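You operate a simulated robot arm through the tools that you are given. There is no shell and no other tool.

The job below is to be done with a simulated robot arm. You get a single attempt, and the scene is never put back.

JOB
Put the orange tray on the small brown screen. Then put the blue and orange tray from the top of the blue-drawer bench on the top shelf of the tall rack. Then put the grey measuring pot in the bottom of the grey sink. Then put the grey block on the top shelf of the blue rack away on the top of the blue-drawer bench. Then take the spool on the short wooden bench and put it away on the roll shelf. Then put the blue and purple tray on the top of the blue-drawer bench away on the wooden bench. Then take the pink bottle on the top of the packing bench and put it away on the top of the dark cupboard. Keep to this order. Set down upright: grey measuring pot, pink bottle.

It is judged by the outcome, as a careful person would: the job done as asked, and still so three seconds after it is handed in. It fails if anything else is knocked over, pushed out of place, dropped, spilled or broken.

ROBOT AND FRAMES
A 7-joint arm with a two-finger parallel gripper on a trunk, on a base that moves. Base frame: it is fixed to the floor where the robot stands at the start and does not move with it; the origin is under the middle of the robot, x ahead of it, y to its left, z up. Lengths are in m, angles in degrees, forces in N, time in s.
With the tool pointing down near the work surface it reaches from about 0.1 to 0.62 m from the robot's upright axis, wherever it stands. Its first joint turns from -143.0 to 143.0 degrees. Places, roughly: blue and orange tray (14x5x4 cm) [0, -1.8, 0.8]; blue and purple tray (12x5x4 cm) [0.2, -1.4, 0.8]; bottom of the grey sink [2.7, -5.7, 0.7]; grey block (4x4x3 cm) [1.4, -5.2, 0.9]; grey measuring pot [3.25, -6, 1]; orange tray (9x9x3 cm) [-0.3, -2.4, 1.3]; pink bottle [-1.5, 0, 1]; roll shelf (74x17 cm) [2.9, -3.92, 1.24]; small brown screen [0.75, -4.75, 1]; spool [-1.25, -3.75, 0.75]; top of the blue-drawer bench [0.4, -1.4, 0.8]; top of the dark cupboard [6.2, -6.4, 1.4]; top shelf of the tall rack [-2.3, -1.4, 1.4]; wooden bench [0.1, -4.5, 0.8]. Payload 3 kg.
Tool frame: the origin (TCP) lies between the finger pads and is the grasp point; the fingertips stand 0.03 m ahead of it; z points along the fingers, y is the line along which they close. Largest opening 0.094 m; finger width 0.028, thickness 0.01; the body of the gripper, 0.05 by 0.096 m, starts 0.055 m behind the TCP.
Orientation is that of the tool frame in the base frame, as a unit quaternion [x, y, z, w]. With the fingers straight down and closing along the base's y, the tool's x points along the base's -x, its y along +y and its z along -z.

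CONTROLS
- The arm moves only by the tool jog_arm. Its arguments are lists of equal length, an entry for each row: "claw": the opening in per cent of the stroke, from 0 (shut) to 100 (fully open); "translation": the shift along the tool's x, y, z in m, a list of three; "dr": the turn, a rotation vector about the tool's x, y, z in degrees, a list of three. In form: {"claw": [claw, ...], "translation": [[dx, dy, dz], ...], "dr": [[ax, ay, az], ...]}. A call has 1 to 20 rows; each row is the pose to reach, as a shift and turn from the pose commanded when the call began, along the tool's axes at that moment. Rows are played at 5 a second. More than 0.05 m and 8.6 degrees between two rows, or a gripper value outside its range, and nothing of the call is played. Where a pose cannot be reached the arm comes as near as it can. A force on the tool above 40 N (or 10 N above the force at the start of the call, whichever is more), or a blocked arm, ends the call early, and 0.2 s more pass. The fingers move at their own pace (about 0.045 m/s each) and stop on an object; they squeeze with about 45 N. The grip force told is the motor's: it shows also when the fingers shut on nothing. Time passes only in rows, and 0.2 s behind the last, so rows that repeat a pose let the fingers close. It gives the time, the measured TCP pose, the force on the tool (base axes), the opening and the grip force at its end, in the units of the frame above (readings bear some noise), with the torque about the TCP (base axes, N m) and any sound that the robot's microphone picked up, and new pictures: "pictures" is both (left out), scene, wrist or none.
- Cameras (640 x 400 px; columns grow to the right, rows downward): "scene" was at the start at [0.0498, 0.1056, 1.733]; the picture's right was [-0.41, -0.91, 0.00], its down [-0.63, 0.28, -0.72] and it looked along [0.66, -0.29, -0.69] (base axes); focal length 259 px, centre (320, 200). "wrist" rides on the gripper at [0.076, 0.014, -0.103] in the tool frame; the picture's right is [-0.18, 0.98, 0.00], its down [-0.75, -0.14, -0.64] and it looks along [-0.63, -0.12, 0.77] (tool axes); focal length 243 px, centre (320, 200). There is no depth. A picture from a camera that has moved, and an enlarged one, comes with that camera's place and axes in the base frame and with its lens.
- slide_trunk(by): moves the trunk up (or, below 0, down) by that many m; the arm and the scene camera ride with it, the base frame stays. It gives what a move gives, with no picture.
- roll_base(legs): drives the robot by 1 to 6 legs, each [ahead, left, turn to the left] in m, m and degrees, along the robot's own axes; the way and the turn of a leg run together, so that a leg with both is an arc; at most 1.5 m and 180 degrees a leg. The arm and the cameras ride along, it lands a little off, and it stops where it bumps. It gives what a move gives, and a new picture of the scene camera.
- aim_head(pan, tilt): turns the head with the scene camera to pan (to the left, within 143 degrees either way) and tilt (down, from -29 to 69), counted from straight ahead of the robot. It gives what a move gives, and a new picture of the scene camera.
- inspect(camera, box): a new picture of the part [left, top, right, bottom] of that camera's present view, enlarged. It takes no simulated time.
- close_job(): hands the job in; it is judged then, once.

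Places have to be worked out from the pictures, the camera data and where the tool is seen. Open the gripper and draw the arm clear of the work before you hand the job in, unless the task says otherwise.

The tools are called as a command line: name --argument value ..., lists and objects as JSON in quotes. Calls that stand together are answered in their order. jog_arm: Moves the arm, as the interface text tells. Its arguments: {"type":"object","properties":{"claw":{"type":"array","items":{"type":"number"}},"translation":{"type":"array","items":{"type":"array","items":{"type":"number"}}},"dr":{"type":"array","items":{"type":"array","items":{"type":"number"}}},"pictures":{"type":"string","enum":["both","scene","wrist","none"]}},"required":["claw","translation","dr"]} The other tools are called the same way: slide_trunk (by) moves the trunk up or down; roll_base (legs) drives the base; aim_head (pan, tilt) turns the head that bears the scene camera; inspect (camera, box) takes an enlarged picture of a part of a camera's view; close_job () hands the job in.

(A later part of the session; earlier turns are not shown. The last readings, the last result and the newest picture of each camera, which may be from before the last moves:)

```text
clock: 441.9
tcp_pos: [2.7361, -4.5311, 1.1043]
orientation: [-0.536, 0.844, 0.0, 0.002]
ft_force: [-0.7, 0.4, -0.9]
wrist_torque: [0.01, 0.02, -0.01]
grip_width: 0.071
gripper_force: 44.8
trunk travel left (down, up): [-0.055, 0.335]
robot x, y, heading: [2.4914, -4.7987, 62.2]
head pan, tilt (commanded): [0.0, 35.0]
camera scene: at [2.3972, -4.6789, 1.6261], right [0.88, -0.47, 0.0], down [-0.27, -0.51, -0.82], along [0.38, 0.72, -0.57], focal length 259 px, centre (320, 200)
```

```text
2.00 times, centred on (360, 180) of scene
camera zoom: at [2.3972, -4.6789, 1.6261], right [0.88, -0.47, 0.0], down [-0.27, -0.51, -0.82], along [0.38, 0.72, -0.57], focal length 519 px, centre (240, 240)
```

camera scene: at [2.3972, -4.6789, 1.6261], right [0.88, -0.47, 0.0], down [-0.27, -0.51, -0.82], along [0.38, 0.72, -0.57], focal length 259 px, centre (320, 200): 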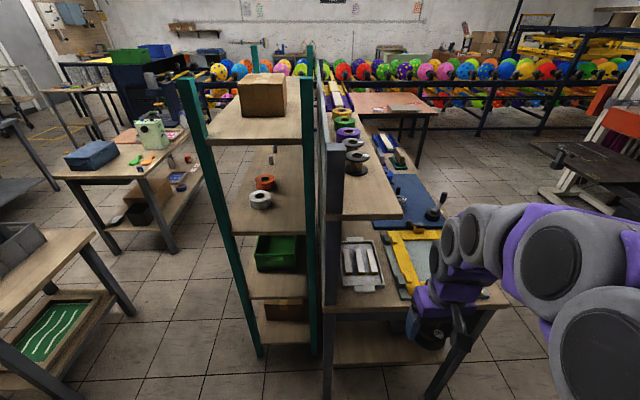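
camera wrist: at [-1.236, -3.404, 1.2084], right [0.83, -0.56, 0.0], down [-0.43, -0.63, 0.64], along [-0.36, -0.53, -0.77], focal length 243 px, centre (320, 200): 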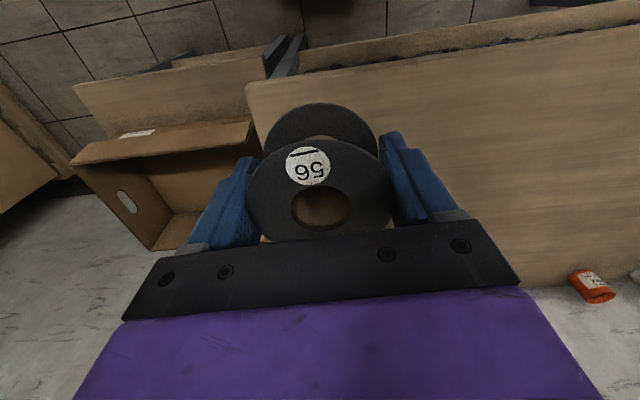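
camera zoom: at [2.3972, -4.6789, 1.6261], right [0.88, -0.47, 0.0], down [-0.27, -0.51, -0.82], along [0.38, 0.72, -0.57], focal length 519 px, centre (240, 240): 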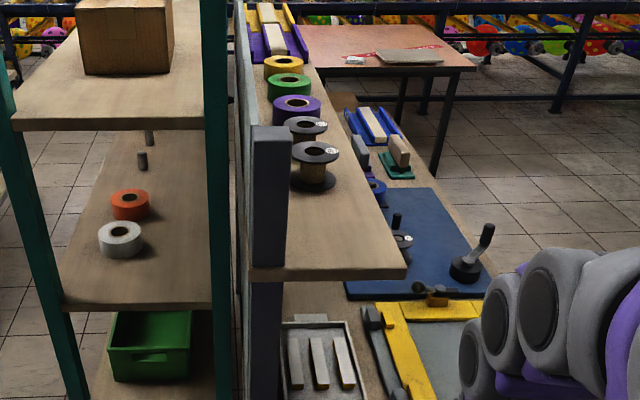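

The view shows ~19 cm of free shelf between its near end and the first spool; the end post is on the left. I'll raise the trunk, then move 10 cm closer.

slide_trunk --by 0.29

roll_base --legs '[[0.1, 0, 1.5]]'

jog_arm --claw '[50, 50, 50, 50, 50, 50, 50, 50, 50, 50]' --translation '[[0, 0, 0], [0, 0, 0], [0, 0, 0], [0, 0, 0], [0, 0, 0], [0, 0, 0], [0, 0, 0], [0, 0, 0], [0, 0, 0], [0, 0, 0]]' --dr '[[0, 0, 0], [0, 0, 0], [0, 0, 0], [0, 0, 0], [0, 0, 0], [0, 0, 0], [0, 0, 0], [0, 0, 0], [0, 0, 0], [0, 0, 0]]' --pictures "both"

```text
clock: 444.8
tcp_pos: [2.7354, -4.5298, 1.3942]
orientation: [-0.535, 0.845, -0.001, 0.002]
ft_force: [0.0, -0.7, -0.9]
wrist_torque: [0.01, -0.01, -0.03]
grip_width: 0.0712
gripper_force: 44.9
trunk travel left (down, up): [-0.345, 0.045]
robot x, y, heading: [2.4949, -4.7944, 62.2]
head pan, tilt (commanded): [0.0, 35.0]
```

```text
clock: 445.9
tcp_pos: [2.7709, -4.4357, 1.393]
orientation: [-0.548, 0.836, -0.001, 0.001]
ft_force: [0.3, 0.6, 0.0]
wrist_torque: [-0.04, 0.02, 0.01]
grip_width: 0.071
gripper_force: 45.9
trunk travel left (down, up): [-0.345, 0.045]
robot x, y, heading: [2.5371, -4.711, 63.8]
head pan, tilt (commanded): [0.0, 35.0]
camera scene: at [2.4366, -4.5936, 1.9159], right [0.9, -0.44, 0.0], down [-0.25, -0.52, -0.82], along [0.36, 0.73, -0.58], focal length 259 px, centre (320, 200)
```

scene: 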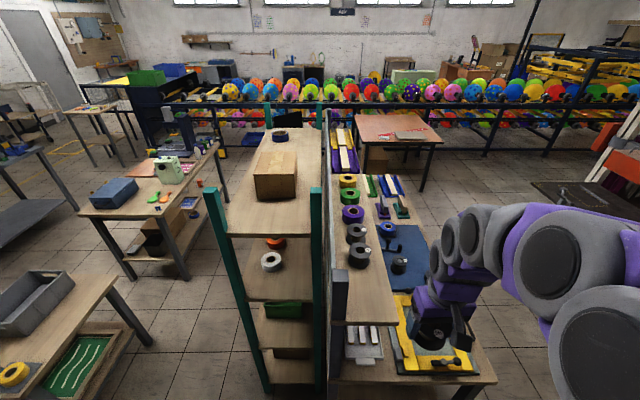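

```text
clock: 448.1
tcp_pos: [2.771, -4.4363, 1.3943]
orientation: [-0.548, 0.836, -0.002, 0.001]
ft_force: [0.0, 0.0, 0.0]
wrist_torque: [0.0, 0.06, -0.01]
grip_width: 0.0709
gripper_force: 45.5
trunk travel left (down, up): [-0.345, 0.045]
robot x, y, heading: [2.5348, -4.7109, 63.9]
head pan, tilt (commanded): [0.0, 35.0]
camera scene: at [2.4364, -4.5954, 1.916], right [0.9, -0.44, 0.0], down [-0.25, -0.52, -0.82], along [0.36, 0.74, -0.57], focal length 259 px, centre (320, 200)
camera wrist: at [2.7258, -4.5012, 1.4982], right [-0.83, 0.56, 0.0], down [0.43, 0.64, 0.64], along [0.36, 0.53, -0.77], focal length 243 px, centre (320, 200)
```

scene: 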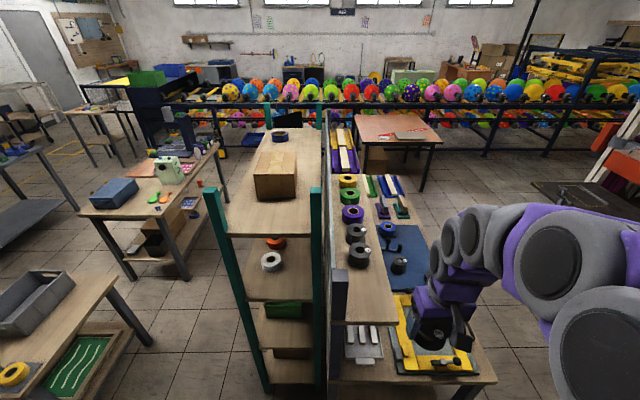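
wrist: 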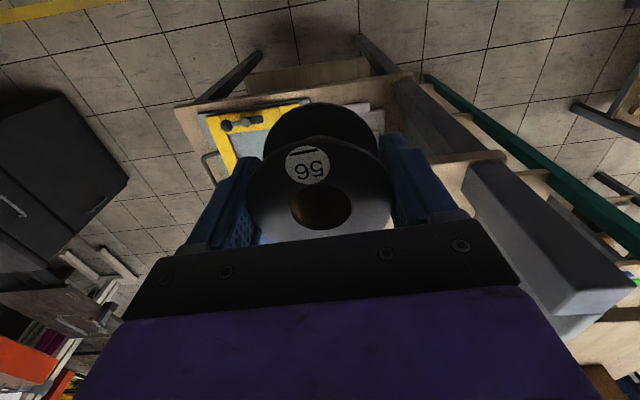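

Stable. I'll zoom on the shelf's near end for accurate placement.

inspect --camera "scene" --box '[310, 210, 430, 340]'

```text
3.08 times, centred on (370, 275) of scene
camera zoom: at [2.4364, -4.5954, 1.916], right [0.9, -0.44, 0.0], down [-0.25, -0.52, -0.82], along [0.36, 0.74, -0.57], focal length 798 px, centre (166, -31)
```

zoom: 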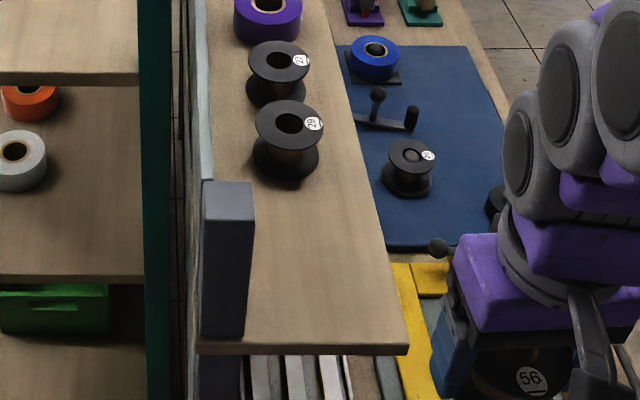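

The free spot is at about (2.773, -4.227), 8.5 cm from the shelf end and 12.6 cm from the next spool. I'll move there at height, keeping to the open side before shifting left.

jog_arm --claw '[50, 50, 50, 50, 50, 50, 50, 50]' --translation '[[-0.04, 0, 0], [-0.08, 0, 0], [-0.12, 0, 0], [-0.16, 0, 0], [-0.1921, 0, 0], [-0.1921, 0.03, 0], [-0.1921, 0.06, 0], [-0.1921, 0.0816, 0]]' --dr '[[0, 0, 0], [0, 0, 0], [0, 0, 0], [0, 0, 0], [0, 0, 0], [0, 0, 0], [0, 0, 0], [0, 0, 0]]' --pictures "both"

inspect --camera "scene" --box '[300, 180, 440, 340]'

```text
clock: 449.9
tcp_pos: [2.7679, -4.2264, 1.3932]
orientation: [-0.549, 0.836, -0.003, 0.002]
ft_force: [-0.8, 0.5, -0.7]
wrist_torque: [0.01, -0.05, 0.0]
grip_width: 0.071
gripper_force: 44.6
trunk travel left (down, up): [-0.345, 0.045]
robot x, y, heading: [2.5327, -4.7066, 64.1]
head pan, tilt (commanded): [0.0, 35.0]
camera scene: at [2.4341, -4.5917, 1.9157], right [0.9, -0.44, 0.0], down [-0.25, -0.52, -0.82], along [0.36, 0.73, -0.58], focal length 259 px, centre (320, 200)
camera wrist: at [2.7233, -4.2906, 1.4966], right [-0.83, 0.56, -0.01], down [0.43, 0.64, 0.64], along [0.36, 0.53, -0.77], focal length 243 px, centre (320, 200)
```

scene: 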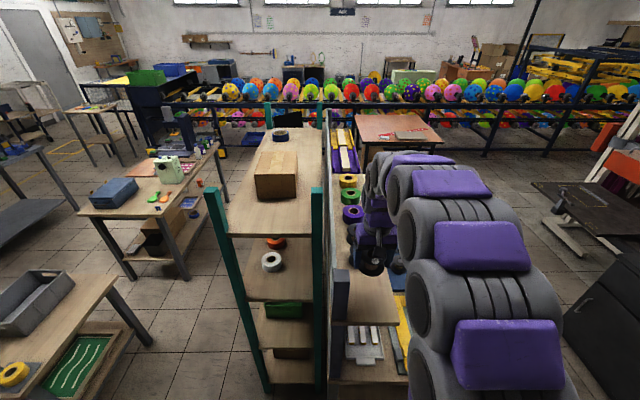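
wrist: 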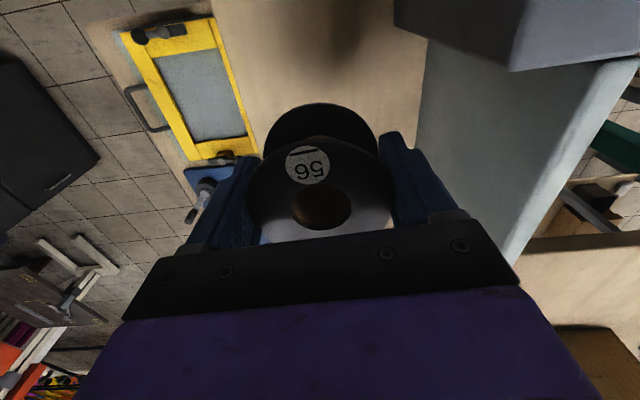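

```text
2.50 times, centred on (370, 260) of scene
camera zoom: at [2.4341, -4.5917, 1.9157], right [0.9, -0.44, 0.0], down [-0.25, -0.52, -0.82], along [0.36, 0.73, -0.58], focal length 648 px, centre (195, 50)
```

zoom: 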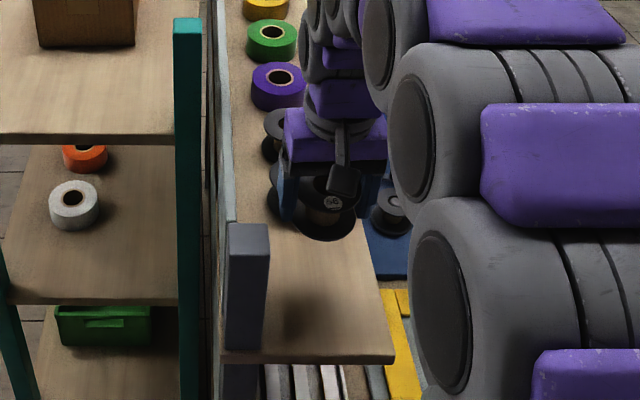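

Over the right spot. I'll lower the spool and creep to contact.

jog_arm --claw '[50, 50, 50, 50, 50, 50, 50, 50, 50, 50]' --translation '[[0, 0, 0.025], [0, 0, 0.05], [0, 0, 0.075], [0, 0, 0.09], [0, 0, 0.1], [0, 0, 0.107], [0, 0, 0.112], [0, 0, 0.117], [0, 0, 0.121], [0, 0, 0.124]]' --dr '[[0, 0, 0], [0, 0, 0], [0, 0, 0], [0, 0, 0], [0, 0, 0], [0, 0, 0], [0, 0, 0], [0, 0, 0], [0, 0, 0], [0, 0, 0]]' --pictures "both"

inspect --camera "scene" --box '[320, 210, 420, 310]'

```text
clock: 451.8
tcp_pos: [2.7716, -4.2263, 1.2821]
orientation: [-0.548, 0.836, 0.002, 0.008]
ft_force: [-1.3, -3.4, 15.8]
wrist_torque: [-0.23, 0.49, 0.13]
grip_width: 0.0709
gripper_force: 44.9
trunk travel left (down, up): [-0.345, 0.045]
robot x, y, heading: [2.5366, -4.7096, 64.0]
head pan, tilt (commanded): [0.0, 35.0]
stopped in row 9: the force on the tool passed its limit at 41 N (the readings are from after the stop); the commanded pose is now the measured one
camera scene: at [2.4355, -4.5972, 1.9162], right [0.9, -0.44, 0.0], down [-0.25, -0.52, -0.82], along [0.36, 0.74, -0.57], focal length 259 px, centre (320, 200)
camera wrist: at [2.7274, -4.292, 1.384], right [-0.83, 0.56, 0.0], down [0.42, 0.63, 0.65], along [0.37, 0.54, -0.76], focal length 243 px, centre (320, 200)
```

scene: 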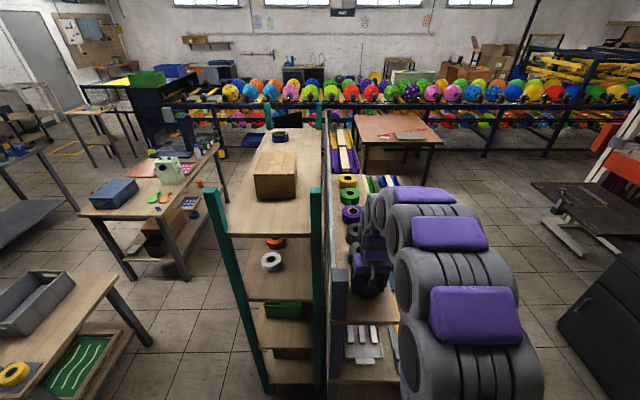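
wrist: 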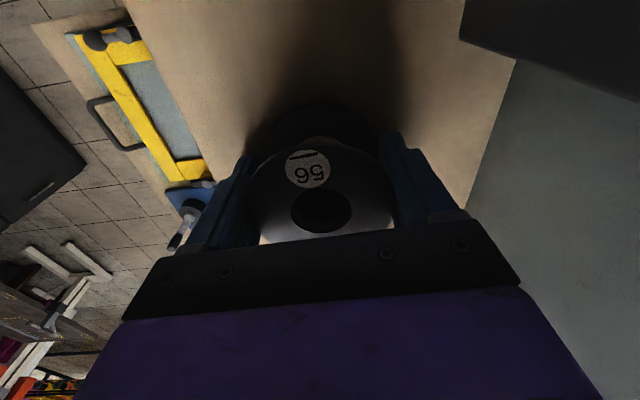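

```text
4.00 times, centred on (370, 260) of scene
camera zoom: at [2.4355, -4.5972, 1.9162], right [0.9, -0.44, 0.0], down [-0.25, -0.52, -0.82], along [0.36, 0.74, -0.57], focal length 1037 px, centre (120, -40)
```

zoom: 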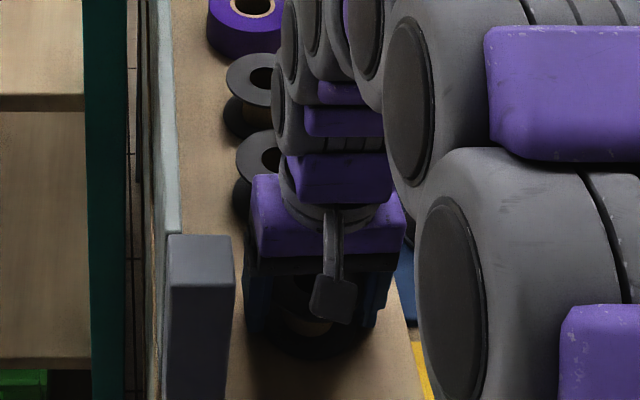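

Contact with the shelf at TCP 1.282. I'll open the fingers gently and then raise straight up.

jog_arm --claw '[72, 78, 84, 90, 92]' --translation '[[0, 0, 0], [0, 0, 0], [0, 0, 0], [0, 0, 0], [0, 0, 0]]' --dr '[[0, 0, 0], [0, 0, 0], [0, 0, 0], [0, 0, 0], [0, 0, 0]]' --pictures "wrist"

```text
clock: 453.0
tcp_pos: [2.7755, -4.2276, 1.2794]
orientation: [-0.548, 0.837, 0.003, 0.006]
ft_force: [6.5, -6.0, 11.7]
wrist_torque: [-0.12, 0.31, 0.25]
grip_width: 0.0814
gripper_force: 0.0
trunk travel left (down, up): [-0.345, 0.045]
robot x, y, heading: [2.5354, -4.7082, 63.9]
head pan, tilt (commanded): [0.0, 35.0]
camera wrist: at [2.73, -4.2925, 1.3832], right [-0.83, 0.56, 0.0], down [0.43, 0.63, 0.65], along [0.37, 0.54, -0.76], focal length 243 px, centre (320, 200)
```

wrist: 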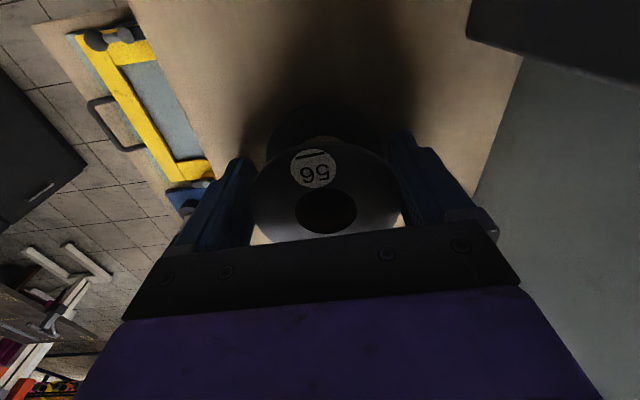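

The left fingertip drags on the shelf; I'll raise a few millimetres and finish opening, then lift away.

jog_arm --claw '[90, 92, 95, 97, 97]' --translation '[[0, 0, -0.003], [0, 0, -0.005], [0, 0, -0.006], [0, 0, -0.008], [0, 0, -0.01]]' --dr '[[0, 0, 0], [0, 0, 0], [0, 0, 0], [0, 0, 0], [0, 0, 0]]' --pictures "wrist"

```text
clock: 454.2
tcp_pos: [2.7737, -4.2261, 1.2897]
orientation: [-0.549, 0.836, 0.002, 0.007]
ft_force: [-0.5, 0.2, 0.3]
wrist_torque: [0.0, 0.03, 0.01]
grip_width: 0.0914
gripper_force: 0.1
trunk travel left (down, up): [-0.345, 0.045]
robot x, y, heading: [2.5337, -4.7069, 63.8]
head pan, tilt (commanded): [0.0, 35.0]
camera wrist: at [2.7278, -4.2912, 1.3932], right [-0.83, 0.56, 0.0], down [0.42, 0.63, 0.65], along [0.37, 0.54, -0.76], focal length 243 px, centre (320, 200)
```

wrist: 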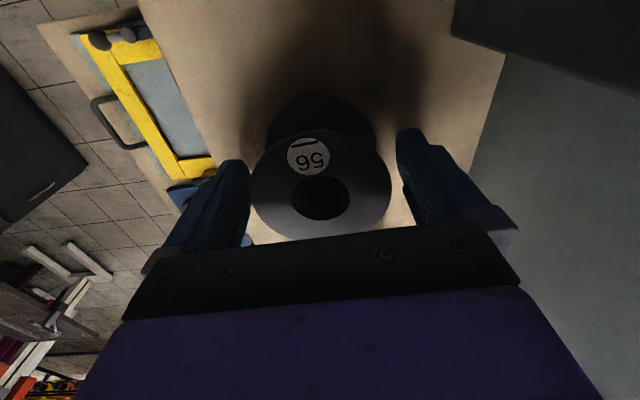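

The spool stands free. I'll raise straight up.

jog_arm --claw '[100, 100, 100, 100, 100, 100]' --translation '[[0, -0.001, -0.01], [0, -0.001, -0.025], [0, -0.001, -0.045], [0, -0.001, -0.07], [0, -0.001, -0.1], [0, -0.001, -0.13]]' --dr '[[0, 0, 0], [0, 0, 0], [0, 0, 0], [0, 0, 0], [0, 0, 0], [0, 0, 0]]' --pictures "both"

inspect --camera "scene" --box '[310, 190, 430, 340]'

```text
clock: 455.6
tcp_pos: [2.7709, -4.2295, 1.4211]
orientation: [-0.548, 0.837, 0.002, 0.005]
ft_force: [-1.0, 0.4, 0.3]
wrist_torque: [-0.01, -0.04, -0.01]
grip_width: 0.094
gripper_force: 0.1
trunk travel left (down, up): [-0.345, 0.045]
robot x, y, heading: [2.5349, -4.7098, 64.0]
head pan, tilt (commanded): [0.0, 35.0]
camera scene: at [2.436, -4.5937, 1.9159], right [0.9, -0.44, 0.0], down [-0.25, -0.52, -0.82], along [0.36, 0.73, -0.57], focal length 259 px, centre (320, 200)
camera wrist: at [2.726, -4.2937, 1.5242], right [-0.83, 0.56, 0.0], down [0.42, 0.63, 0.65], along [0.37, 0.54, -0.76], focal length 243 px, centre (320, 200)
```

scene: 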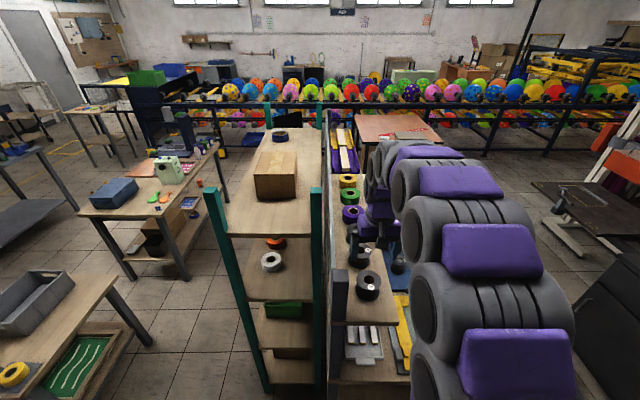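
wrist: 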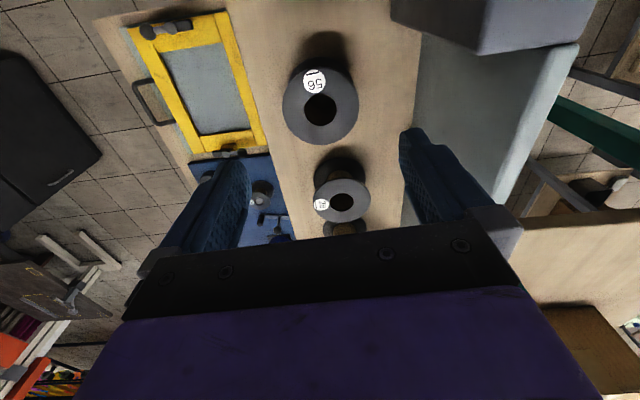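

```text
2.67 times, centred on (370, 265) of scene
camera zoom: at [2.436, -4.5937, 1.9159], right [0.9, -0.44, 0.0], down [-0.25, -0.52, -0.82], along [0.36, 0.73, -0.57], focal length 691 px, centre (187, 27)
```

zoom: 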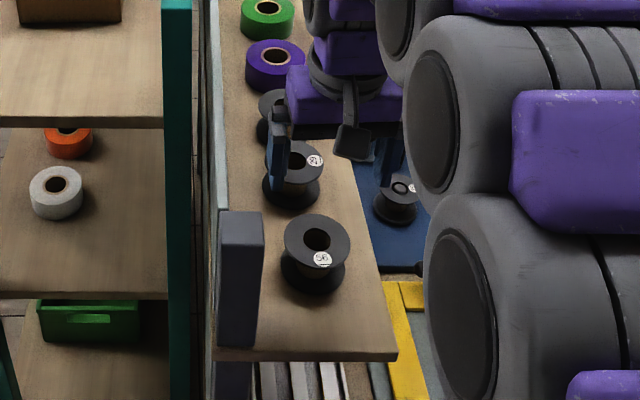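

Spool 56 stands on the roll shelf; task 5 done. I'll retract the arm on the open side, back off and lower the trunk.

jog_arm --claw '[100, 100, 100, 100, 100, 100, 100, 100]' --translation '[[0, -0.03, 0], [0, -0.06, 0], [0.03, -0.08, 0], [0.06, -0.09, 0], [0.09, -0.1, 0], [0.13, -0.1, 0], [0.17, -0.1, 0], [0.2, -0.1, 0]]' --dr '[[0, 0, 0], [0, 0, 0], [0, 0, 0], [0, 0, 0], [0, 0, 0], [0, 0, 0], [0, 0, 0], [0, 0, 0]]' --pictures "none"

roll_base --legs '[[-0.12, 0, 0]]'

slide_trunk --by -0.3

roll_base --legs '[[0, 0, 90], [1.3, 0, 0], [1.3, 0, 0]]'

```text
clock: 457.4
tcp_pos: [2.7845, -4.4505, 1.4173]
orientation: [-0.549, 0.836, 0.002, 0.006]
ft_force: [-0.1, 0.2, -0.4]
wrist_torque: [0.01, -0.03, -0.01]
grip_width: 0.0941
gripper_force: 0.1
trunk travel left (down, up): [-0.345, 0.045]
robot x, y, heading: [2.539, -4.7059, 63.9]
head pan, tilt (commanded): [0.0, 35.0]
```

```text
clock: 458.7
tcp_pos: [2.7328, -4.5573, 1.4172]
orientation: [-0.548, 0.837, 0.001, 0.006]
ft_force: [-0.8, 0.1, -0.1]
wrist_torque: [0.02, -0.02, 0.04]
grip_width: 0.0941
gripper_force: 0.0
trunk travel left (down, up): [-0.345, 0.045]
robot x, y, heading: [2.4855, -4.8146, 64.0]
head pan, tilt (commanded): [0.0, 35.0]
camera scene: at [2.3844, -4.7019, 1.916], right [0.9, -0.44, 0.0], down [-0.25, -0.52, -0.82], along [0.36, 0.73, -0.57], focal length 259 px, centre (320, 200)
```

scene: 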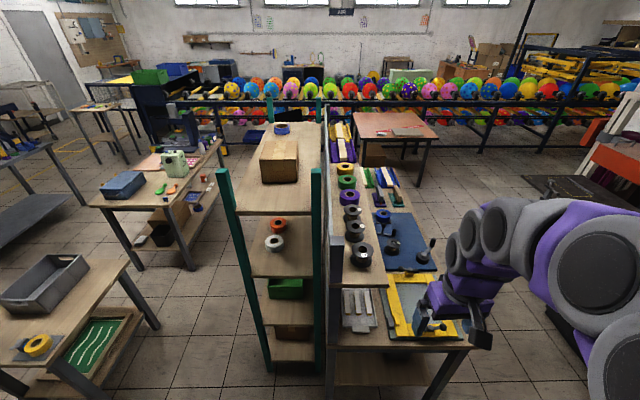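

```text
clock: 461.7
tcp_pos: [2.7321, -4.5584, 1.1181]
orientation: [-0.547, 0.837, 0.002, 0.006]
ft_force: [-0.4, 0.4, -0.2]
wrist_torque: [0.01, 0.02, 0.01]
grip_width: 0.0939
gripper_force: 0.0
trunk travel left (down, up): [-0.045, 0.345]
robot x, y, heading: [2.4816, -4.8159, 63.7]
head pan, tilt (commanded): [0.0, 35.0]
```

```text
clock: 478.1
tcp_pos: [-0.0925, -3.4357, 1.1174]
orientation: [0.978, -0.21, -0.006, -0.003]
ft_force: [-0.3, -0.5, 0.1]
wrist_torque: [0.02, 0.03, 0.01]
grip_width: 0.0939
gripper_force: 0.1
trunk travel left (down, up): [-0.045, 0.345]
robot x, y, heading: [0.1696, -3.6865, 153.2]
head pan, tilt (commanded): [0.0, 35.0]
camera scene: at [0.0486, -3.7856, 1.616], right [0.45, 0.89, 0.0], down [0.51, -0.26, -0.82], along [-0.73, 0.37, -0.57], focal length 259 px, centre (320, 200)
```

scene: 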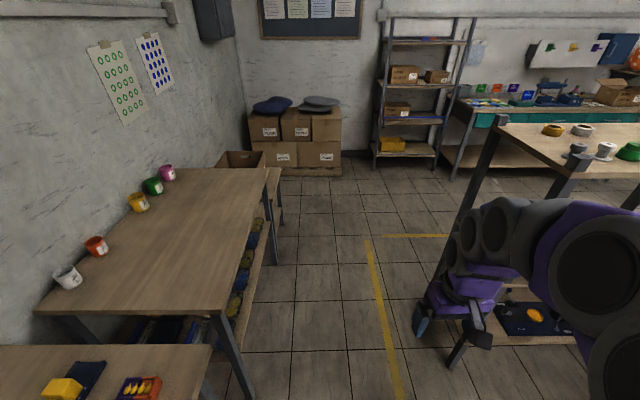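

roll_base --legs '[[0.9, 0.06, 0.8], [0.85, 0, 0], [0, 0, -90], [1.1, 0, 0], [0.95, 0, 0], [0, 0, -90]]'

aim_head --pan 5 --tilt 45

```text
clock: 504.2
tcp_pos: [-0.1918, -1.4628, 1.1168]
orientation: [0.25, 0.968, -0.004, 0.006]
ft_force: [-0.6, -0.1, 0.3]
wrist_torque: [-0.03, 0.02, -0.04]
grip_width: 0.094
gripper_force: 0.0
trunk travel left (down, up): [-0.045, 0.345]
robot x, y, heading: [-0.4264, -1.1897, -31.6]
head pan, tilt (commanded): [0.0, 35.0]
camera scene: at [-0.3024, -1.1024, 1.6161], right [-0.52, -0.85, 0.0], down [-0.49, 0.3, -0.82], along [0.7, -0.43, -0.57], focal length 259 px, centre (320, 200)
```

scene: 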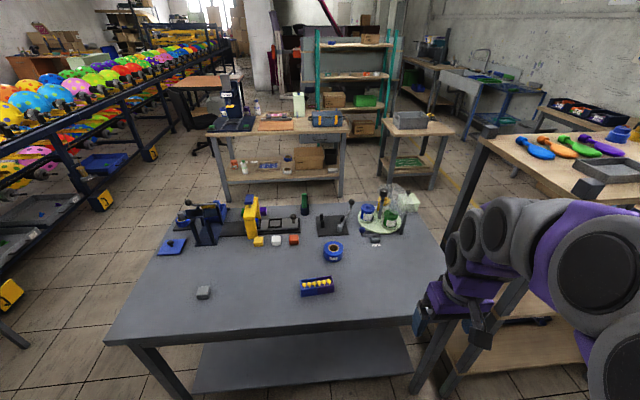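

```text
clock: 504.9
tcp_pos: [-0.1915, -1.4623, 1.1175]
orientation: [0.249, 0.968, -0.003, 0.005]
ft_force: [0.4, 0.2, -0.5]
wrist_torque: [0.02, 0.02, 0.01]
grip_width: 0.094
gripper_force: 0.1
trunk travel left (down, up): [-0.045, 0.345]
robot x, y, heading: [-0.425, -1.1915, -31.3]
head pan, tilt (commanded): [5.0, 45.0]
camera scene: at [-0.3047, -1.0926, 1.6013], right [-0.45, -0.9, 0.0], down [-0.63, 0.32, -0.71], along [0.63, -0.31, -0.71], focal length 259 px, centre (320, 200)
```

scene: 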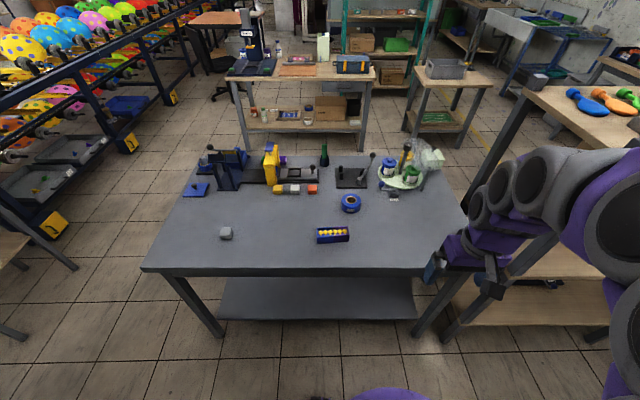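

The blue and purple tray is about 0.6 m ahead. I'll straighten up and move 11 cm closer.

roll_base --legs '[[0, 0, 5], [0.11, 0, 0]]'

aim_head --pan 5 --tilt 55

```text
clock: 506.6
tcp_pos: [-0.0668, -1.4897, 1.116]
orientation: [0.206, 0.978, -0.003, 0.005]
ft_force: [-0.3, -0.1, -0.3]
wrist_torque: [-0.01, -0.02, -0.03]
grip_width: 0.094
gripper_force: 0.2
trunk travel left (down, up): [-0.045, 0.345]
robot x, y, heading: [-0.3274, -1.2392, -26.1]
head pan, tilt (commanded): [5.0, 45.0]
camera scene: at [-0.2133, -1.1317, 1.6012], right [-0.36, -0.93, 0.0], down [-0.66, 0.26, -0.71], along [0.66, -0.26, -0.71], focal length 259 px, centre (320, 200)
```

scene: 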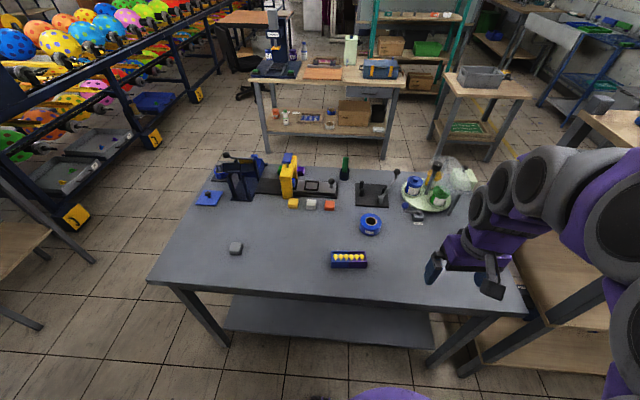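

```text
clock: 507.3
tcp_pos: [-0.0681, -1.4889, 1.1166]
orientation: [0.205, 0.979, -0.004, 0.005]
ft_force: [-0.2, -0.9, 0.6]
wrist_torque: [0.0, -0.02, 0.03]
grip_width: 0.0941
gripper_force: 0.0
trunk travel left (down, up): [-0.045, 0.345]
robot x, y, heading: [-0.3252, -1.2387, -26.2]
head pan, tilt (commanded): [5.0, 55.0]
camera scene: at [-0.2232, -1.1279, 1.5879], right [-0.36, -0.93, 0.0], down [-0.76, 0.3, -0.57], along [0.53, -0.21, -0.82], focal length 259 px, centre (320, 200)
```

scene: 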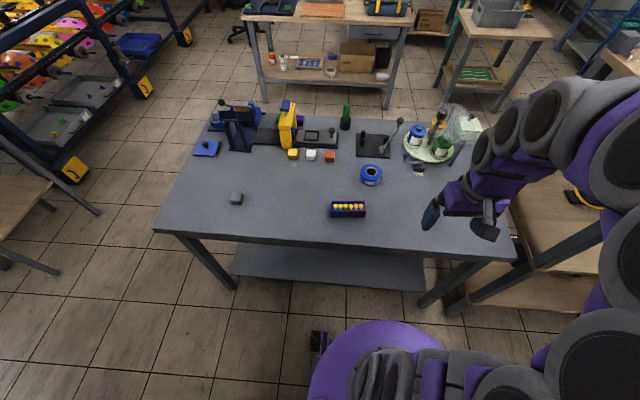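

inspect --camera "scene" --box '[308, 185, 388, 235]'

```text
8.00 times, centred on (348, 210) of scene
camera zoom: at [-0.2232, -1.1279, 1.5879], right [-0.36, -0.93, 0.0], down [-0.76, 0.3, -0.57], along [0.53, -0.21, -0.82], focal length 2074 px, centre (96, 120)
```

zoom: 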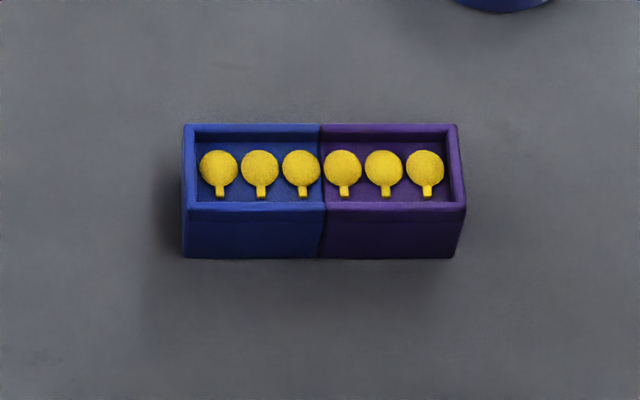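

The tray centre is (0.191, -1.395) with its short axis at about -21.5°. I'll move above it while turning the gripper ~88°.

jog_arm --claw '[100, 100, 100, 100, 100, 100, 100, 100, 100, 100, 100, 100, 100]' --translation '[[-0.0181, 0.0173, 0], [-0.0362, 0.0346, 0], [-0.0544, 0.052, 0], [-0.0725, 0.0693, 0], [-0.0906, 0.0866, 0], [-0.1087, 0.1039, 0], [-0.1268, 0.1212, 0], [-0.1449, 0.1385, 0], [-0.1631, 0.1559, 0], [-0.1812, 0.1732, 0], [-0.1993, 0.1905, 0], [-0.1993, 0.1905, 0.04], [-0.1993, 0.1905, 0.08]]' --dr '[[0, 0, 8], [0, 0, 16], [0, 0, 24], [0, 0, 32], [0, 0, 40], [0, 0, 48], [0, 0, 56], [0, 0, 64], [0, 0, 72], [0, 0, 80], [0, 0, 87.8], [0, 0, 87.8], [0, 0, 87.8]]' --pictures "wrist"

```text
clock: 510.1
tcp_pos: [0.1929, -1.395, 1.0385]
orientation: [0.826, 0.563, 0.001, 0.005]
ft_force: [0.6, 0.3, -0.6]
wrist_torque: [0.01, 0.03, 0.0]
grip_width: 0.0941
gripper_force: 0.0
trunk travel left (down, up): [-0.045, 0.345]
robot x, y, heading: [-0.329, -1.2393, -26.3]
head pan, tilt (commanded): [5.0, 55.0]
camera wrist: at [0.2318, -1.3291, 1.1413], right [0.85, -0.53, 0.01], down [-0.41, -0.64, 0.64], along [-0.34, -0.55, -0.76], focal length 243 px, centre (320, 200)
```

wrist: 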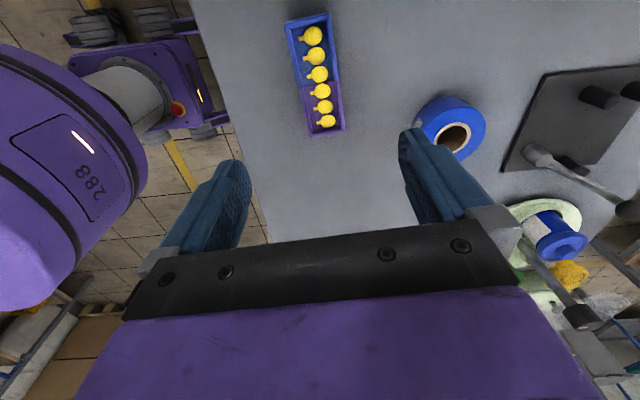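

Nearly aligned. I'll correct a few millimetres and degrees and descend.

jog_arm --claw '[100, 100, 100, 100, 100]' --translation '[[0.006, -0.002, 0.02], [0.006, -0.002, 0.05], [0.006, -0.002, 0.08], [0.006, -0.002, 0.11], [0.006, -0.002, 0.14]]' --dr '[[0, 0, 1.7], [0, 0, 1.7], [0, 0, 1.7], [0, 0, 1.7], [0, 0, 1.7]]' --pictures "wrist"

```text
clock: 511.3
tcp_pos: [0.1937, -1.3895, 0.8999]
orientation: [0.835, 0.55, 0.002, 0.007]
ft_force: [1.2, -0.2, 0.1]
wrist_torque: [-0.02, -0.02, 0.02]
grip_width: 0.094
gripper_force: 0.0
trunk travel left (down, up): [-0.045, 0.345]
robot x, y, heading: [-0.3232, -1.2385, -26.1]
head pan, tilt (commanded): [5.0, 55.0]
camera wrist: at [0.2349, -1.3244, 1.003], right [0.83, -0.56, 0.01], down [-0.43, -0.63, 0.64], along [-0.35, -0.54, -0.77], focal length 243 px, centre (320, 200)
```

wrist: 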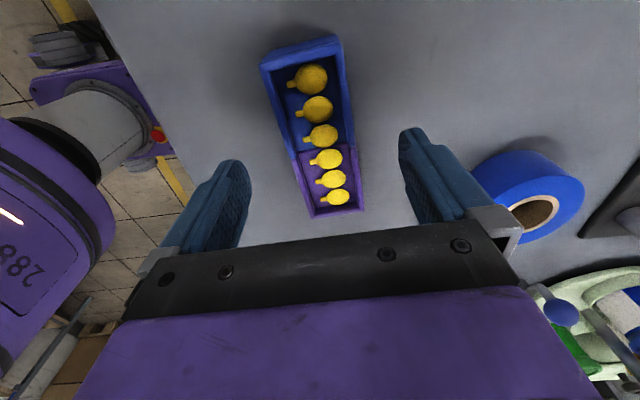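

Centred. I'll go down to TCP 0.857 and close.

jog_arm --claw '[100, 100, 100, 70, 30, 0, 0, 0]' --translation '[[0, 0.001, 0.02], [0, 0.001, 0.035], [0, 0.001, 0.042], [0, 0.001, 0.042], [0, 0.001, 0.042], [0, 0.001, 0.042], [0, 0.001, 0.042], [0, 0.001, 0.042]]' --dr '[[0, 0, 0], [0, 0, 0], [0, 0, 0], [0, 0, 0], [0, 0, 0], [0, 0, 0], [0, 0, 0], [0, 0, 0]]' --pictures "wrist"

```text
clock: 513.1
tcp_pos: [0.1956, -1.3899, 0.8565]
orientation: [0.835, 0.55, 0.001, 0.007]
ft_force: [0.0, 0.2, 2.4]
wrist_torque: [0.06, 0.02, 0.04]
grip_width: 0.0488
gripper_force: 44.9
trunk travel left (down, up): [-0.045, 0.345]
robot x, y, heading: [-0.3278, -1.2402, -26.0]
head pan, tilt (commanded): [5.0, 55.0]
camera wrist: at [0.2358, -1.3255, 0.9607], right [0.83, -0.56, 0.01], down [-0.43, -0.63, 0.64], along [-0.35, -0.54, -0.77], focal length 243 px, centre (320, 200)
```

wrist: 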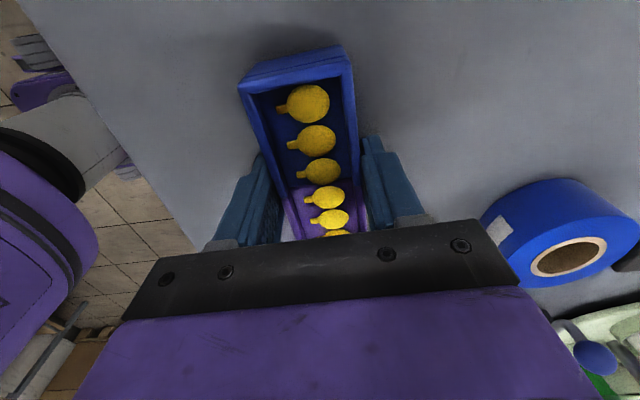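

Gripped (48.8 mm, 45 N). I'll lift it and retract.

jog_arm --claw '[0, 0, 0, 0, 0, 0, 0, 0, 0, 0, 0, 0, 0]' --translation '[[0, 0, -0.01], [0, 0, -0.03], [0, 0, -0.06], [0, 0, -0.1], [0, 0, -0.14], [0, 0, -0.18], [-0.023, -0.027, -0.2], [-0.046, -0.054, -0.21], [-0.069, -0.08, -0.22], [-0.092, -0.107, -0.23], [-0.115, -0.134, -0.24], [-0.138, -0.161, -0.25], [-0.1611, -0.1878, -0.25]]' --dr '[[0, 0, 0], [0, 0, 0], [0, 0, 0], [0, 0, 0], [0, 0, 0], [0, 0, 0], [0, 0, 0], [0, 0, 0], [0, 0, 0], [0, 0, 0], [0, 0, 0], [0, 0, 0], [0, 0, 0]]' --pictures "both"

```text
clock: 515.9
tcp_pos: [-0.0442, -1.4606, 1.1056]
orientation: [0.835, 0.551, 0.002, 0.006]
ft_force: [-0.3, 0.4, -1.1]
wrist_torque: [0.02, 0.0, -0.02]
grip_width: 0.0489
gripper_force: 44.6
trunk travel left (down, up): [-0.045, 0.345]
robot x, y, heading: [-0.3292, -1.2388, -26.3]
head pan, tilt (commanded): [5.0, 55.0]
camera scene: at [-0.2241, -1.1276, 1.5878], right [-0.36, -0.93, 0.0], down [-0.76, 0.3, -0.57], along [0.53, -0.21, -0.82], focal length 259 px, centre (320, 200)
camera wrist: at [-0.0036, -1.3952, 1.2101], right [0.83, -0.56, 0.01], down [-0.43, -0.63, 0.64], along [-0.35, -0.54, -0.77], focal length 243 px, centre (320, 200)
```

scene: 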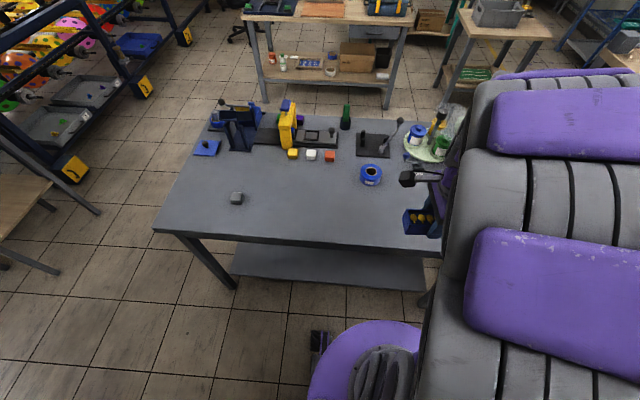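
wrist: 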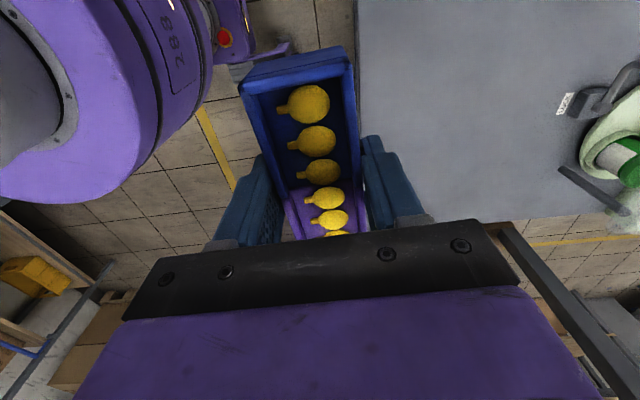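

The tray is lifted securely. I'll drive to the wooden bench on the back wall.

roll_base --legs '[[-0.26, 0, 0], [0, 0, -90], [1.0, 0, 0], [0.95, 0, 0]]'

```text
clock: 530.8
tcp_pos: [-1.622, -3.151, 1.1064]
orientation: [0.98, -0.198, -0.003, 0.005]
ft_force: [-0.3, -0.5, -1.7]
wrist_torque: [0.03, 0.01, -0.02]
grip_width: 0.0489
gripper_force: 45.1
trunk travel left (down, up): [-0.045, 0.345]
robot x, y, heading: [-1.4031, -2.8607, -115.8]
head pan, tilt (commanded): [5.0, 55.0]
camera scene: at [-1.2894, -2.9705, 1.5878], right [-0.93, 0.36, 0.0], down [0.29, 0.77, -0.57], along [-0.2, -0.53, -0.82], focal length 259 px, centre (320, 200)
```

scene: 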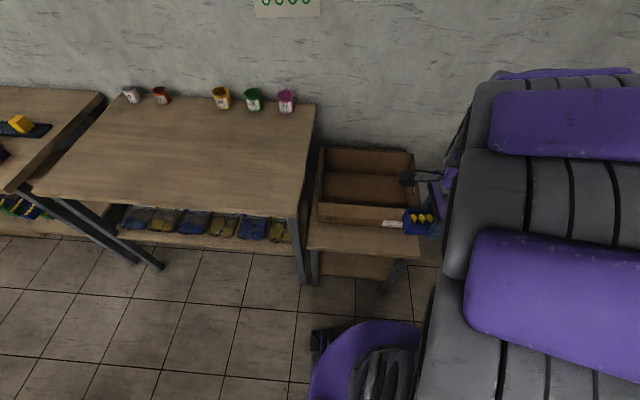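

roll_base --legs '[[0.05, 1.3, 0]]'

aim_head --pan 5 --tilt 45

inspect --camera "scene" --box '[100, 120, 420, 320]'

```text
clock: 537.3
tcp_pos: [-0.4874, -3.7597, 1.1057]
orientation: [0.98, -0.2, -0.004, 0.006]
ft_force: [-0.4, -0.1, -0.9]
wrist_torque: [-0.01, -0.02, 0.0]
grip_width: 0.0489
gripper_force: 44.8
trunk travel left (down, up): [-0.045, 0.345]
robot x, y, heading: [-0.2652, -3.4731, -115.9]
head pan, tilt (commanded): [5.0, 55.0]
camera scene: at [-0.1543, -3.5794, 1.5879], right [-0.93, 0.36, 0.0], down [0.29, 0.77, -0.57], along [-0.2, -0.53, -0.82], focal length 259 px, centre (320, 200)
```

scene: 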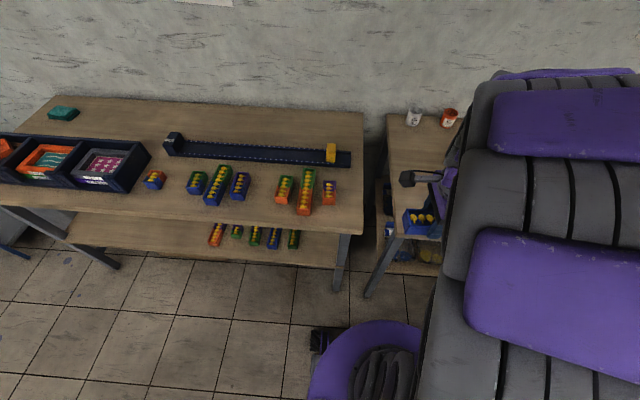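

```text
clock: 538.0
tcp_pos: [-0.4853, -3.7612, 1.1063]
orientation: [0.98, -0.199, -0.003, 0.006]
ft_force: [0.1, -0.4, -1.3]
wrist_torque: [-0.02, 0.04, 0.01]
grip_width: 0.0488
gripper_force: 45.1
trunk travel left (down, up): [-0.045, 0.345]
robot x, y, heading: [-0.2691, -3.479, -115.9]
head pan, tilt (commanded): [5.0, 45.0]
camera scene: at [-0.1556, -3.589, 1.6011], right [-0.93, 0.36, 0.0], down [0.25, 0.66, -0.71], along [-0.25, -0.66, -0.71], focal length 259 px, centre (320, 200)
```

scene: 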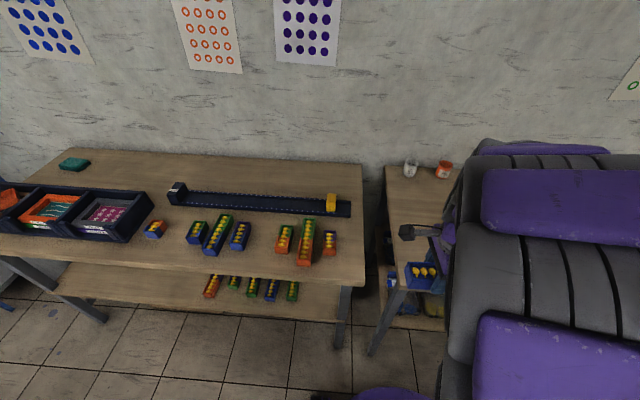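

```text
2.00 times, centred on (260, 220) of scene
camera zoom: at [-0.1556, -3.589, 1.6011], right [-0.93, 0.36, 0.0], down [0.25, 0.66, -0.71], along [-0.25, -0.66, -0.71], focal length 519 px, centre (440, 160)
```

zoom: 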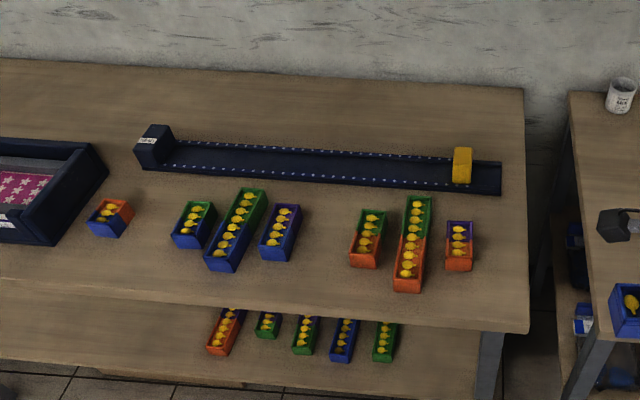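

There is a free strip near the front edge between the two groups of trays. I'll shift left to face it.

roll_base --legs '[[0, 0.4, 0]]'

aim_head --pan 5 --tilt 55

inspect --camera "scene" --box '[240, 100, 480, 260]'

```text
clock: 540.5
tcp_pos: [-0.1344, -3.9313, 1.1059]
orientation: [0.98, -0.2, -0.002, 0.007]
ft_force: [-0.4, 0.6, -0.8]
wrist_torque: [0.02, 0.03, 0.03]
grip_width: 0.0489
gripper_force: 44.9
trunk travel left (down, up): [-0.045, 0.345]
robot x, y, heading: [0.0875, -3.6493, -116.2]
head pan, tilt (commanded): [5.0, 45.0]
camera scene: at [0.1966, -3.7618, 1.6016], right [-0.93, 0.36, 0.0], down [0.26, 0.66, -0.71], along [-0.25, -0.66, -0.71], focal length 259 px, centre (320, 200)
```

scene: 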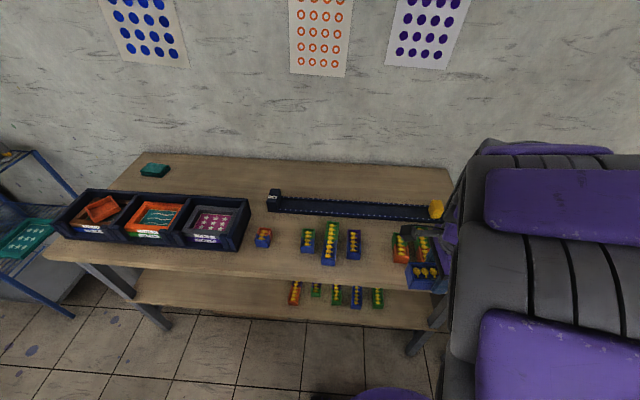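

```text
clock: 541.3
tcp_pos: [-0.1315, -3.9326, 1.1061]
orientation: [0.98, -0.2, -0.002, 0.006]
ft_force: [0.2, 0.0, -0.5]
wrist_torque: [-0.01, -0.02, 0.01]
grip_width: 0.0489
gripper_force: 45.4
trunk travel left (down, up): [-0.045, 0.345]
robot x, y, heading: [0.0928, -3.6489, -116.1]
head pan, tilt (commanded): [5.0, 55.0]
camera scene: at [0.2043, -3.7553, 1.5878], right [-0.93, 0.36, 0.0], down [0.3, 0.76, -0.57], along [-0.21, -0.53, -0.82], focal length 259 px, centre (320, 200)
```

scene: 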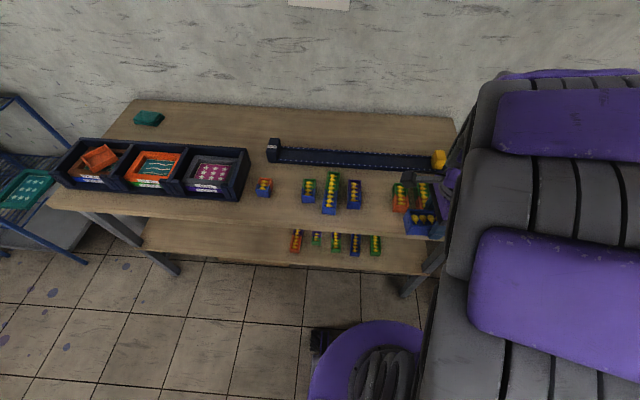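

```text
2.50 times, centred on (360, 180) of scene
camera zoom: at [0.2043, -3.7553, 1.5878], right [-0.93, 0.36, 0.0], down [0.3, 0.76, -0.57], along [-0.21, -0.53, -0.82], focal length 648 px, centre (220, 250)
```

zoom: 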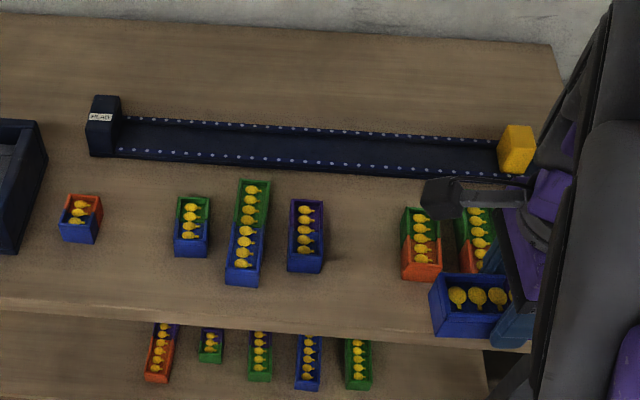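

The strip in front of the small blue/orange tray (left of here) has more clearance. I'll shift another 0.3 m left to use that spot.

roll_base --legs '[[0, 0.3, 0]]'

inspect --camera "scene" --box '[260, 100, 500, 260]'

```text
clock: 543.3
tcp_pos: [0.1195, -4.0554, 1.1038]
orientation: [0.98, -0.198, 0.002, 0.007]
ft_force: [0.0, -0.6, -1.3]
wrist_torque: [0.01, -0.03, -0.05]
grip_width: 0.0491
gripper_force: 45.1
trunk travel left (down, up): [-0.045, 0.345]
robot x, y, heading: [0.3504, -3.7784, -116.1]
head pan, tilt (commanded): [5.0, 55.0]
camera scene: at [0.4446, -3.8715, 1.5896], right [-0.93, 0.36, -0.01], down [0.3, 0.76, -0.57], along [-0.19, -0.54, -0.82], focal length 259 px, centre (320, 200)
```

scene: 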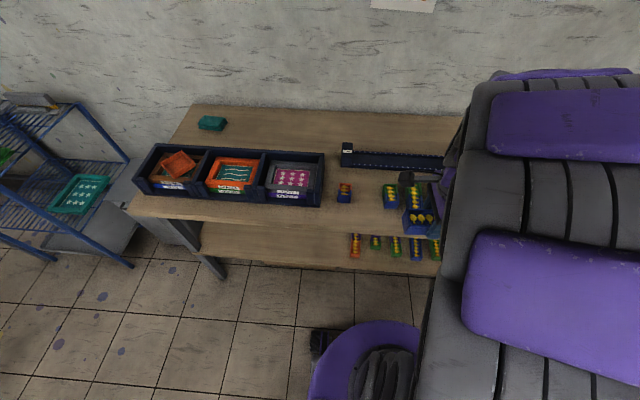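

```text
2.50 times, centred on (380, 180) of scene
camera zoom: at [0.4446, -3.8715, 1.5896], right [-0.93, 0.36, -0.01], down [0.3, 0.76, -0.57], along [-0.19, -0.54, -0.82], focal length 648 px, centre (170, 250)
```

zoom: 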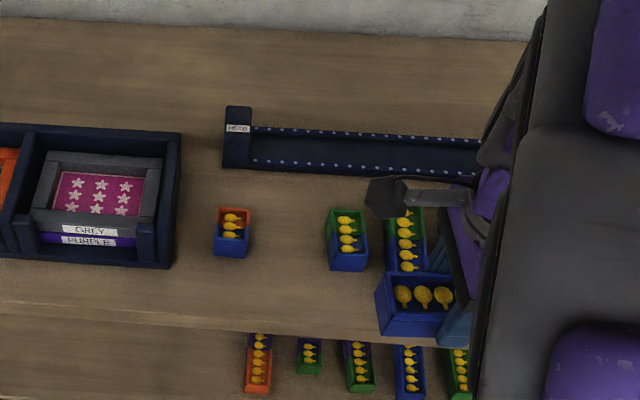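

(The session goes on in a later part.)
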